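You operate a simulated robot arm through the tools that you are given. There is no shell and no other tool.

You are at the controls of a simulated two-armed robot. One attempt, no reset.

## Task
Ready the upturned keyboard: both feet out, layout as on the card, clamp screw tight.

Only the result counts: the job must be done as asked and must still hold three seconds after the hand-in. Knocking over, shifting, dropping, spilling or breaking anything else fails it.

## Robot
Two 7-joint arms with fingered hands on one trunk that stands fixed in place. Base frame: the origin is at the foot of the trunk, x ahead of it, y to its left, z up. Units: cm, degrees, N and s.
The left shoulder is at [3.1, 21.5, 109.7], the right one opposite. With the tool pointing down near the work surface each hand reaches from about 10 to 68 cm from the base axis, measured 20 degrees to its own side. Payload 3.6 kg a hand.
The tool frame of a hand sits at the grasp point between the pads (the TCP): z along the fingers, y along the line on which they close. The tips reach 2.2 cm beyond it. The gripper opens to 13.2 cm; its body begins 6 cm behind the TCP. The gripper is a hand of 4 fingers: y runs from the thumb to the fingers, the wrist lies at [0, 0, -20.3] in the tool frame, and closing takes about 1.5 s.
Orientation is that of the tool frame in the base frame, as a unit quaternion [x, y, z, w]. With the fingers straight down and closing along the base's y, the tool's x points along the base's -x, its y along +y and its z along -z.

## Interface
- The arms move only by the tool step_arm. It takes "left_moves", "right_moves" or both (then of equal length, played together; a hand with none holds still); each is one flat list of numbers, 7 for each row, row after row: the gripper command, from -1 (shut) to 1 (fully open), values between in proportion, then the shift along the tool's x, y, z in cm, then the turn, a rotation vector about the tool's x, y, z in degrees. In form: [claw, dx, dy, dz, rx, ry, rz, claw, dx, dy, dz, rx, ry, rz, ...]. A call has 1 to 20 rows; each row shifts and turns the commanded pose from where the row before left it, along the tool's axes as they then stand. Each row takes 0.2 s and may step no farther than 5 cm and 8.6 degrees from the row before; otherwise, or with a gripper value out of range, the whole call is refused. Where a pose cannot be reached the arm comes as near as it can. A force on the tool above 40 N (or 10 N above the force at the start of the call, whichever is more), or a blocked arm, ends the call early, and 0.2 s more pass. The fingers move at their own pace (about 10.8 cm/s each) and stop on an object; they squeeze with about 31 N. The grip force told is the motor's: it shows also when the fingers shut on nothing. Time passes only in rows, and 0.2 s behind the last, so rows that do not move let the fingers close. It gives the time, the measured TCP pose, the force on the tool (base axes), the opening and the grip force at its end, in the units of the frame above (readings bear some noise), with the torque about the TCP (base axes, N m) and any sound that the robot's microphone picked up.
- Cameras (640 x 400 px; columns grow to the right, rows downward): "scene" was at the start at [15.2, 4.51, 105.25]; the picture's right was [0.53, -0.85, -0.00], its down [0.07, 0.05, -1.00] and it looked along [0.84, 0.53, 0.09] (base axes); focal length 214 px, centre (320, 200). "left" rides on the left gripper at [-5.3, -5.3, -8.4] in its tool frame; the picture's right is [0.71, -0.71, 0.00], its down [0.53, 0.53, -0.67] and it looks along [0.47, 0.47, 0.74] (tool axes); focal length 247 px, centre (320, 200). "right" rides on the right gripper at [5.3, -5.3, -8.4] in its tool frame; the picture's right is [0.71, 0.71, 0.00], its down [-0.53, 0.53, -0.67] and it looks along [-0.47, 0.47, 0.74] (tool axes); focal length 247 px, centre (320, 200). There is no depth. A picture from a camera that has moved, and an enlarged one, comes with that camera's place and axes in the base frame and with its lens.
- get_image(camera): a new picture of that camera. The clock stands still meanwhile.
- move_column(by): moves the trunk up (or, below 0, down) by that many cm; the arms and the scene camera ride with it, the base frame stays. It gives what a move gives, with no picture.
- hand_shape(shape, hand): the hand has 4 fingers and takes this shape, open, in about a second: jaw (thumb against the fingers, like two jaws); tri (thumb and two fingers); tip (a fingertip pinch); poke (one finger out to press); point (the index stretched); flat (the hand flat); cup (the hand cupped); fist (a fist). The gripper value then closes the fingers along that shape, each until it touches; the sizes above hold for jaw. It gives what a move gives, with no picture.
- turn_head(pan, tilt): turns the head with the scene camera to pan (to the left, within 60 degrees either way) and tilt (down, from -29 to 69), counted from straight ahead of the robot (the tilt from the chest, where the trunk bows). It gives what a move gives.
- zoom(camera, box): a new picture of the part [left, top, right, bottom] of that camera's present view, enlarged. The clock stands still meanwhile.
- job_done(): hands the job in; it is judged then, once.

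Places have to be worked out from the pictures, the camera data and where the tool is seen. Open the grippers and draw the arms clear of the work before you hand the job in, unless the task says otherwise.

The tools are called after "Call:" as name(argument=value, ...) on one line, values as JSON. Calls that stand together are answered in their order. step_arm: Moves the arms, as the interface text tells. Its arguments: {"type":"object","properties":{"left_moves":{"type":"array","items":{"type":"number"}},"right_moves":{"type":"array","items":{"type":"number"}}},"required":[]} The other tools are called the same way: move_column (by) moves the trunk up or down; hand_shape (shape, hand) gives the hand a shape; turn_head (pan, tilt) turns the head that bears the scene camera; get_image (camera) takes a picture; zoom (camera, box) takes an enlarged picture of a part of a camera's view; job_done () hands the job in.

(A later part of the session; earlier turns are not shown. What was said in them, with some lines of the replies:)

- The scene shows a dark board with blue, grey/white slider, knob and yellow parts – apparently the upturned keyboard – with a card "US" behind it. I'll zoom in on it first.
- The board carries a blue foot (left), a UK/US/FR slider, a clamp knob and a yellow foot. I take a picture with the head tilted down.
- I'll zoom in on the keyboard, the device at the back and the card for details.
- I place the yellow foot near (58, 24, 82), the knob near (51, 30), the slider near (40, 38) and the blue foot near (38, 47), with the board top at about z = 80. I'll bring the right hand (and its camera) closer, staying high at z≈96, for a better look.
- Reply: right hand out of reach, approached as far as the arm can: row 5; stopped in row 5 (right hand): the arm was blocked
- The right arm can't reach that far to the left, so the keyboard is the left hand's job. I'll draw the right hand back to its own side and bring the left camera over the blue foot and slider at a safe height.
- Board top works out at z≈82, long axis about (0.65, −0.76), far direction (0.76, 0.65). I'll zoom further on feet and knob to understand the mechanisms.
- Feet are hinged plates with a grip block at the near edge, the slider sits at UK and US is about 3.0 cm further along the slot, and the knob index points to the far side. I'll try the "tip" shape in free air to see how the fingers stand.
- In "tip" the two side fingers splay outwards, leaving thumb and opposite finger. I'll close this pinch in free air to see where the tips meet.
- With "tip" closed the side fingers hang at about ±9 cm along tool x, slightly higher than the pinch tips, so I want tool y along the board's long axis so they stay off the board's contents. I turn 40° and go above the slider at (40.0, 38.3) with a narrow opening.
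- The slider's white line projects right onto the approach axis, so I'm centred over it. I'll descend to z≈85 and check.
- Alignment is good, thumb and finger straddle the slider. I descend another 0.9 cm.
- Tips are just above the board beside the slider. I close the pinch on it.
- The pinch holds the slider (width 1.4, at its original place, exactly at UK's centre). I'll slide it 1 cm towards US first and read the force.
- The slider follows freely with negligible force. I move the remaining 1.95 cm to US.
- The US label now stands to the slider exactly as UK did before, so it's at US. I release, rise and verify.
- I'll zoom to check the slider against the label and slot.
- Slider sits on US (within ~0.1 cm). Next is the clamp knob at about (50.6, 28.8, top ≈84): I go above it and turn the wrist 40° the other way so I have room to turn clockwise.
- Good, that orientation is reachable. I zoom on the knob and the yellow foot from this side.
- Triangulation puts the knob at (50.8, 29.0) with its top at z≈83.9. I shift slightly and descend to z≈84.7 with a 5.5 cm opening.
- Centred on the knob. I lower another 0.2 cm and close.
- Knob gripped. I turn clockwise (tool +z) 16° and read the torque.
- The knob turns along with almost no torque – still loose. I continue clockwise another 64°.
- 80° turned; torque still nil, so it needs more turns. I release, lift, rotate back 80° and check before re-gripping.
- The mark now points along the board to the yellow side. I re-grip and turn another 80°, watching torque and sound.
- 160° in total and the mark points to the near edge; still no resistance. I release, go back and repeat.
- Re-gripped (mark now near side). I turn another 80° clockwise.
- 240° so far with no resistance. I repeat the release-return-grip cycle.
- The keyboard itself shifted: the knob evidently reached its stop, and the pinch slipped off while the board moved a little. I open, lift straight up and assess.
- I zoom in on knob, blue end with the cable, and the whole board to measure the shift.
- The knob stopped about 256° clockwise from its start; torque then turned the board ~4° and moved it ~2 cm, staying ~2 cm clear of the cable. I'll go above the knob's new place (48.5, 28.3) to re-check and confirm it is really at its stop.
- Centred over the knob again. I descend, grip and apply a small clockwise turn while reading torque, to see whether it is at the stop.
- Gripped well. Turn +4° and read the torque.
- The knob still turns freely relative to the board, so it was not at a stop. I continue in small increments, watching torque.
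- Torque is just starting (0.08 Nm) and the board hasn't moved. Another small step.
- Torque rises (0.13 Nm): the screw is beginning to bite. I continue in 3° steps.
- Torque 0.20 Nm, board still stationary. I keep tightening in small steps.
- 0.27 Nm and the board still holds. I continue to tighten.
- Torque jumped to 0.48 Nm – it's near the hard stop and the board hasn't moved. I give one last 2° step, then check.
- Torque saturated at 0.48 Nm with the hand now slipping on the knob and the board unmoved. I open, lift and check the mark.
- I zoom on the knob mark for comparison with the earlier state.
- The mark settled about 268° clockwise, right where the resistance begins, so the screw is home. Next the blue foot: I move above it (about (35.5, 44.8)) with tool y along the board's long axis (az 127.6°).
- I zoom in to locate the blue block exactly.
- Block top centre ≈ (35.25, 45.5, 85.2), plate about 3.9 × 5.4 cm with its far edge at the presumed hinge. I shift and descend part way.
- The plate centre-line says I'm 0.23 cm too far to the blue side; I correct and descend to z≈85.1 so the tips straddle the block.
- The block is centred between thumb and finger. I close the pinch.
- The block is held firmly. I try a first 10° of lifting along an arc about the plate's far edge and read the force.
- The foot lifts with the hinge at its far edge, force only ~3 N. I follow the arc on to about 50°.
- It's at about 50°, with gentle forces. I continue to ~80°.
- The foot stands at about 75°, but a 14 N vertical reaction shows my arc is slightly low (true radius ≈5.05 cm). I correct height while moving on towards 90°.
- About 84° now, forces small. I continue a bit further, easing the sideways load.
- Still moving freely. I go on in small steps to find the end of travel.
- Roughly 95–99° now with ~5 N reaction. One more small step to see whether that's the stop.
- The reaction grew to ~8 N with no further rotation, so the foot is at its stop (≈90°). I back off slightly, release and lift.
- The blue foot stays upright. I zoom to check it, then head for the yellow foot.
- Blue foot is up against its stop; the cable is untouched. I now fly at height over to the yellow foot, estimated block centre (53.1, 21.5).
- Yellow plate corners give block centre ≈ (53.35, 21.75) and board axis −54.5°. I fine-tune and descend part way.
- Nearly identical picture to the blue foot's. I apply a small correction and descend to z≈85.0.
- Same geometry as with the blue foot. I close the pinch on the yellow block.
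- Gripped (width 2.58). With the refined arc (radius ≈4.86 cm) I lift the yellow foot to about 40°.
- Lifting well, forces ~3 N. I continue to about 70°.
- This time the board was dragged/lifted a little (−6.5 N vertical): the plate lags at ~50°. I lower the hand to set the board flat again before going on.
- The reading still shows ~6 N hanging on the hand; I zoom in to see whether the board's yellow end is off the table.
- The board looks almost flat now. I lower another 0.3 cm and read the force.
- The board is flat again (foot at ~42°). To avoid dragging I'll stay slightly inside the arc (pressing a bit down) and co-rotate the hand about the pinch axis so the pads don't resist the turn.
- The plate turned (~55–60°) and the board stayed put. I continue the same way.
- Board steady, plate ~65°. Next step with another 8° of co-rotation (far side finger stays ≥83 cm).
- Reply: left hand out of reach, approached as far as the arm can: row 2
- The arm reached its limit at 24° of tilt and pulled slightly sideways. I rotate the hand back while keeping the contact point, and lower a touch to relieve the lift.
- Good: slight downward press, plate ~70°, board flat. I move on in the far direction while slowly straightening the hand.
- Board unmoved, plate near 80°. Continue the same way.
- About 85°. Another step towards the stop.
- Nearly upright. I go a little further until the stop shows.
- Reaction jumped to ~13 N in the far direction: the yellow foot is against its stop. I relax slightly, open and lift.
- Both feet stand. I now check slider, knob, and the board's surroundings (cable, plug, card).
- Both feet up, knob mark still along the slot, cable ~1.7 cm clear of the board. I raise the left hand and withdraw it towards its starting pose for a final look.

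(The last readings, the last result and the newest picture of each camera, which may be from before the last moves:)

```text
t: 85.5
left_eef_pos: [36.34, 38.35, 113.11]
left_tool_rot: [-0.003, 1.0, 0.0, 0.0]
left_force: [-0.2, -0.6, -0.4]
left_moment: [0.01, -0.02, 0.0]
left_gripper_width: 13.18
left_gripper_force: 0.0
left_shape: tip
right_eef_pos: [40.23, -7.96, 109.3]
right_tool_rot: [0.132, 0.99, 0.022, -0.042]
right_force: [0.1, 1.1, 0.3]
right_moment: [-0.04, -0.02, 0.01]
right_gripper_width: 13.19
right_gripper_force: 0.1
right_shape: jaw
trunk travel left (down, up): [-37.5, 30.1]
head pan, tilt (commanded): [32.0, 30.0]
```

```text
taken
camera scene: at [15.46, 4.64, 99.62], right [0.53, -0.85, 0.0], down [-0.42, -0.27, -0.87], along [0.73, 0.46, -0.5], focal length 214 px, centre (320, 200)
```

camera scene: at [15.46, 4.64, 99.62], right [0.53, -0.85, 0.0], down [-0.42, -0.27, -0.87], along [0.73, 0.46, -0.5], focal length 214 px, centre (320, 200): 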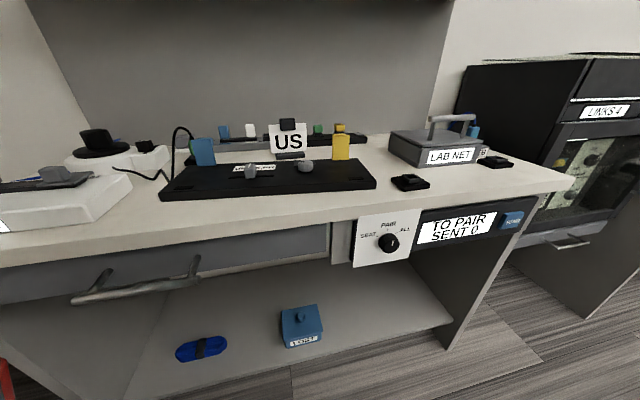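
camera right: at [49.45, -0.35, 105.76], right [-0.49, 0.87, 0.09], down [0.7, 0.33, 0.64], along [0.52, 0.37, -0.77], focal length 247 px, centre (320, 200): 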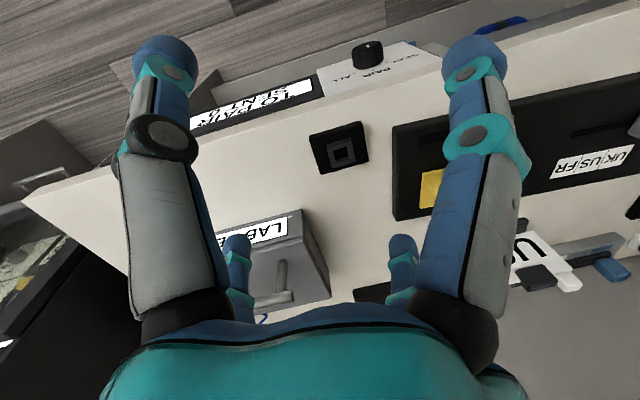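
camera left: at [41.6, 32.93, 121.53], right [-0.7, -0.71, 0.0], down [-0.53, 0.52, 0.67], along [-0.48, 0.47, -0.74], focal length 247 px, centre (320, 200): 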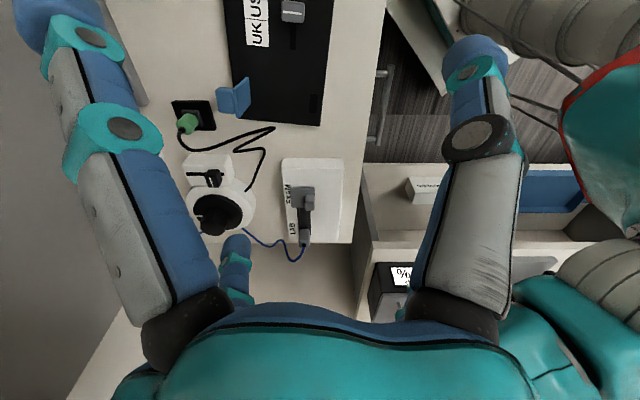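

I zoom on the blue foot here, then hover briefly to see the slider and knob from above.

Call:
zoom(camera="left", box=[160, 30, 340, 160])

Call:
step_arm(left_moves=[1, -2.7, -1.26, 2.5, 0, 0, 0, 1, -2.7, -1.26, 2.5, 0, 0, 0, 1, -2.7, -1.26, 2.5, 0, 0, 0, 1, -2.7, -1.26, 2.5, 0, 0, 0, 1, -2.7, -1.26, 2.0, 0, 0, 0, 1, 0, 0, 0, 0, 0, 0])

Call:
get_image(camera="left")

Call:
zoom(camera="left", box=[250, 30, 400, 200])

```text
3.08 times, centred on (250, 95) of left
camera zoom: at [41.6, 32.93, 121.53], right [-0.7, -0.71, 0.0], down [-0.53, 0.52, 0.67], along [-0.48, 0.47, -0.74], focal length 760 px, centre (535, 523)
```

zoom: 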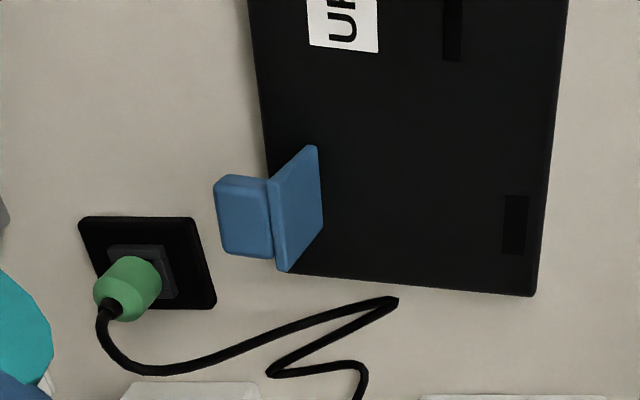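

```text
t: 86.8
left_eef_pos: [49.86, 32.15, 101.27]
left_tool_rot: [-0.004, 1.0, 0.001, 0.0]
left_force: [-0.3, 0.6, -0.1]
left_moment: [-0.02, -0.02, 0.0]
left_gripper_width: 13.19
left_gripper_force: 0.1
left_shape: tip
right_eef_pos: [40.02, -8.03, 109.27]
right_tool_rot: [0.131, 0.99, 0.024, -0.042]
right_force: [-0.3, 0.4, 0.2]
right_moment: [-0.01, 0.02, -0.03]
right_gripper_width: 13.2
right_gripper_force: 0.0
right_shape: jaw
trunk travel left (down, up): [-37.5, 30.1]
head pan, tilt (commanded): [32.0, 30.0]
```

```text
taken
camera left: at [55.2, 26.75, 109.52], right [-0.7, -0.71, 0.0], down [-0.53, 0.52, 0.67], along [-0.48, 0.47, -0.74], focal length 247 px, centre (320, 200)
```

left: 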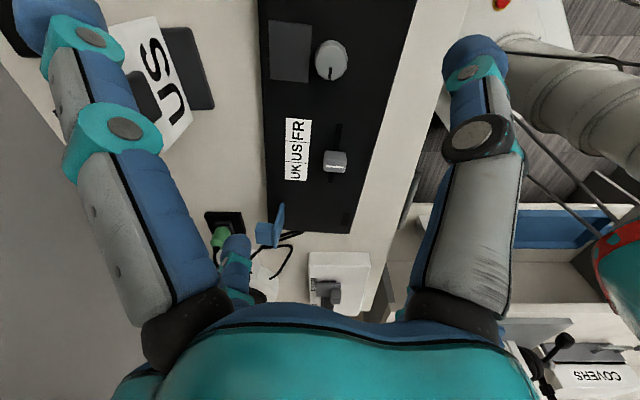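

```text
2.35 times, centred on (325, 115) of left
camera zoom: at [55.2, 26.75, 109.52], right [-0.7, -0.71, 0.0], down [-0.53, 0.52, 0.67], along [-0.48, 0.47, -0.74], focal length 581 px, centre (308, 400)
```

zoom: 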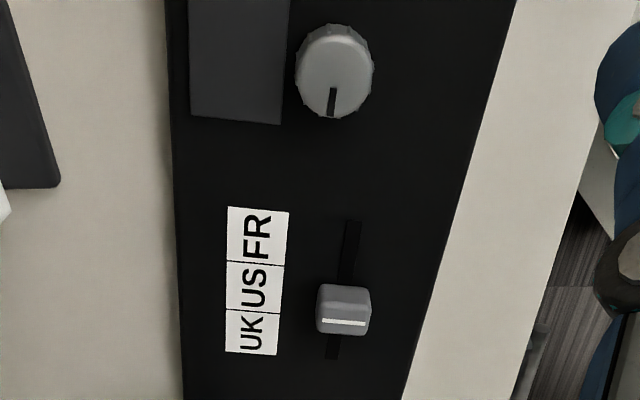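

Slider reads US, knob mark unchanged (~268°), blue foot is slightly past vertical. I check the yellow foot with the right camera and the scene camera.

Call:
get_image(camera="right")

Call:
zoom(camera="scene", box=[290, 110, 400, 200])

```text
taken
camera right: at [34.24, -12.24, 117.88], right [-0.5, 0.86, 0.09], down [0.69, 0.33, 0.64], along [0.52, 0.38, -0.77], focal length 247 px, centre (320, 200)
```

right: 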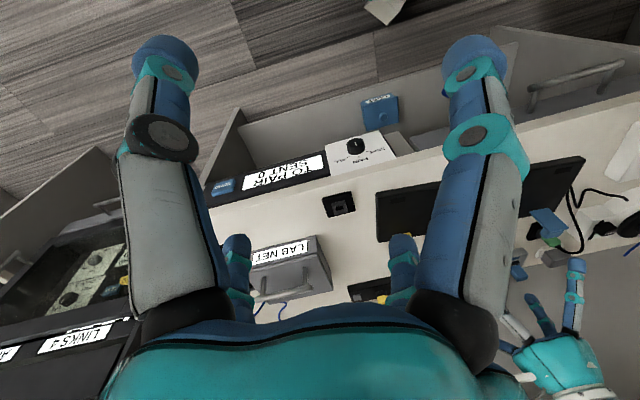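

```text
4.44 times, centred on (345, 155) of scene
camera zoom: at [15.44, 4.65, 99.63], right [0.53, -0.85, 0.0], down [-0.42, -0.27, -0.87], along [0.73, 0.46, -0.5], focal length 953 px, centre (209, 400)
```

zoom: 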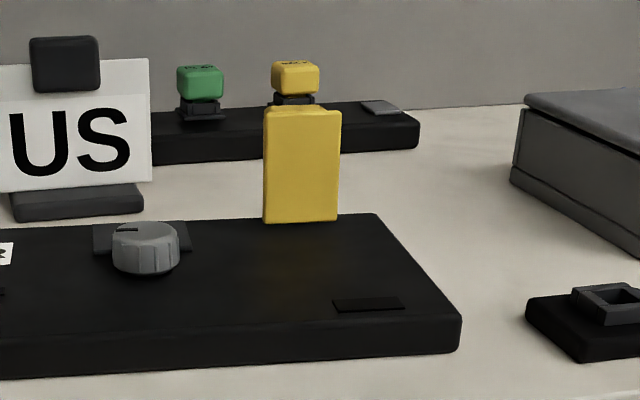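

The scene view is along the plate's lean, so I hover the left camera nearer the yellow end to judge its angle from the side.

Call:
step_arm(left_moves=[1, -2.7, -3.37, -0.23, 0, 0, 0, 1, -2.7, -3.37, -0.23, 0, 0, 0, 1, -2.7, -3.37, -0.23, 0, 0, 0, 1, 0, 0, 0, 0, 0, 0])

Call:
get_image(camera="left")

Call:
zoom(camera="left", box=[220, 20, 420, 180])

```text
t: 87.8
left_eef_pos: [57.98, 22.06, 102.0]
left_tool_rot: [-0.005, 1.0, 0.0, 0.0]
left_force: [0.2, 0.4, -0.7]
left_moment: [0.03, 0.01, 0.04]
left_gripper_width: 13.2
left_gripper_force: 0.1
left_shape: tip
right_eef_pos: [40.2, -7.82, 109.43]
right_tool_rot: [0.131, 0.99, 0.023, -0.042]
right_force: [-0.5, -0.7, -0.2]
right_moment: [-0.03, -0.02, 0.02]
right_gripper_width: 13.17
right_gripper_force: 0.1
right_shape: jaw
trunk travel left (down, up): [-37.5, 30.1]
head pan, tilt (commanded): [32.0, 30.0]
```

```text
taken
camera left: at [63.3, 16.75, 110.36], right [-0.7, -0.71, 0.0], down [-0.53, 0.52, 0.67], along [-0.48, 0.47, -0.74], focal length 247 px, centre (320, 200)
```

left: 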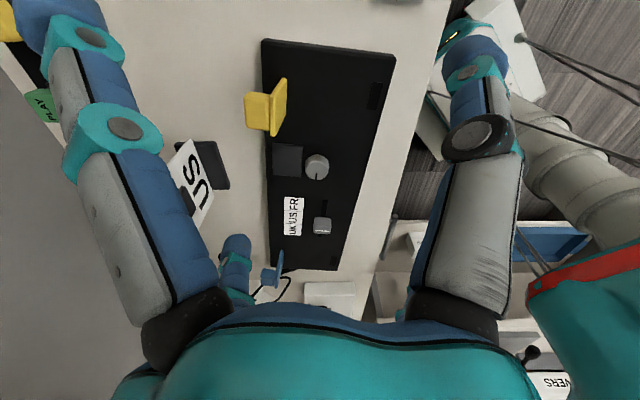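

```text
2.50 times, centred on (320, 100) of left
camera zoom: at [63.3, 16.75, 110.36], right [-0.7, -0.71, 0.0], down [-0.53, 0.52, 0.67], along [-0.48, 0.47, -0.74], focal length 617 px, centre (320, 450)
```

zoom: 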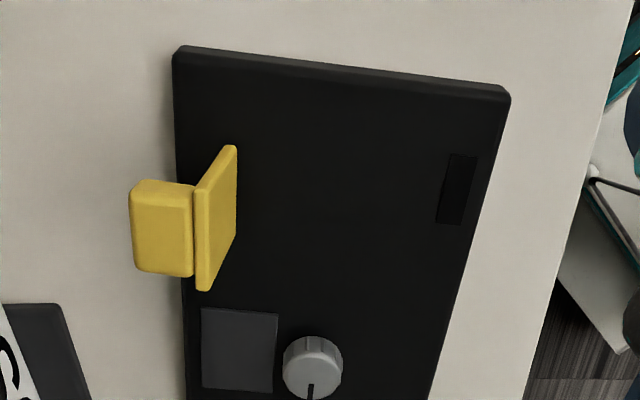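

Both feet lean ~8° past vertical against their stops, and the rest of the table looks untouched. I withdraw the left hand high and back, fully open.

Call:
step_arm(left_moves=[1, 0, 0, -3, 0, 0, 0, 1, 3.43, 1.71, -1.2, 0, 0, 0, 1, 3.43, 1.71, -1.2, 0, 0, 0, 1, 3.43, 1.71, -1.2, 0, 0, 0, 1, 3.43, 1.71, -1.2, 0, 0, 0, 1, 3.43, 1.71, -1.2, 0, 0, 0, 1, 3.43, 1.71, -1.2, 0, 0, 0, 1, 3.43, 1.71, -1.2, 0, 0, 0, 1, 0, 0, 0, 0, 0, 0, 1, 0, 0, 0, 0, 0, 0])

Call:
get_image(camera="scene")

Call:
zoom(camera="scene", box=[120, 90, 420, 220])

```text
t: 90.0
left_eef_pos: [33.88, 33.79, 113.4]
left_tool_rot: [-0.004, 1.0, 0.0, 0.0]
left_force: [0.7, -0.3, -0.3]
left_moment: [-0.03, 0.03, 0.0]
left_gripper_width: 13.18
left_gripper_force: 0.3
left_shape: tip
right_eef_pos: [40.14, -7.97, 109.32]
right_tool_rot: [0.131, 0.99, 0.024, -0.042]
right_force: [-0.4, -0.3, 0.1]
right_moment: [-0.03, -0.03, 0.0]
right_gripper_width: 13.18
right_gripper_force: 0.1
right_shape: jaw
trunk travel left (down, up): [-37.5, 30.1]
head pan, tilt (commanded): [32.0, 30.0]
```

```text
taken
camera scene: at [15.43, 4.64, 99.63], right [0.53, -0.85, 0.0], down [-0.42, -0.26, -0.87], along [0.73, 0.46, -0.5], focal length 214 px, centre (320, 200)
```

scene: 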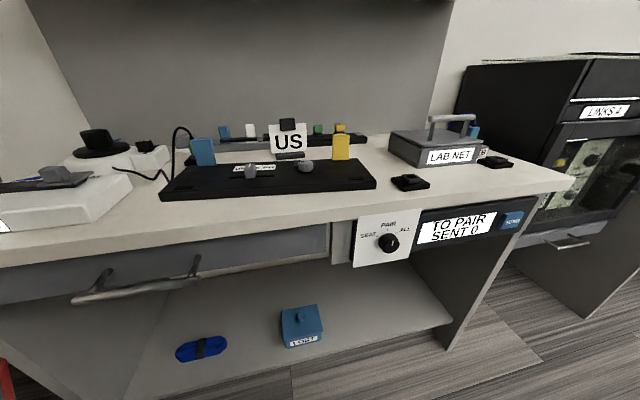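

```text
2.13 times, centred on (270, 155) of scene
camera zoom: at [15.43, 4.64, 99.63], right [0.53, -0.85, 0.0], down [-0.42, -0.26, -0.87], along [0.73, 0.46, -0.5], focal length 458 px, centre (427, 296)
```

zoom: 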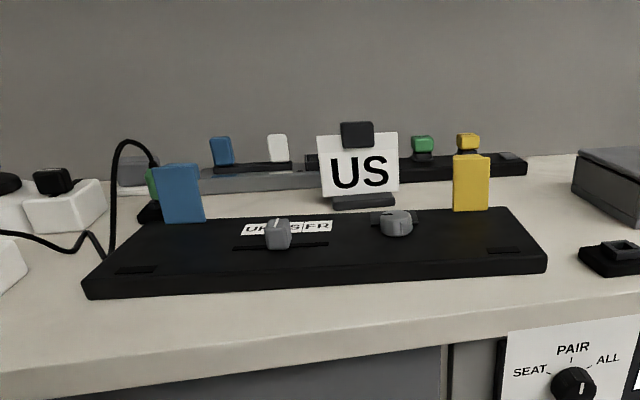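

Both feet are up, the slider is at US as on the card, the clamp screw is at its stop, and both hands are open and clear. Handing in.

Call:
job_done()

```text
The job is handed in.
```

I handed the job in with all three settings done, but the keyboard moved on the table while I worked.

- **Feet:** Both the blue and the yellow foot are swung out to their stops, about 8° past vertical. They stayed there after I let go.
- **Layout:** The slider is at US, as on the card, within about 0.1–0.2 cm of the label's centre.
- **Clamp screw:** I turned it clockwise about 268° to its stop and pressed it there with about 0.48 Nm. After I let go, the mark stayed at the stop. I judged it tight by that stop and the torque, since nothing on the keyboard marks a tight position.
- **Keyboard position:** Tightening the screw and swinging out the feet dragged the board a few centimetres and turned it several degrees. I did not move it back.
- **Everything else:** In the final pictures the cable, plug and card look undisturbed. The nearest is the cable, about 1.7 cm from the board.

Both grippers are open and the arms are drawn clear.
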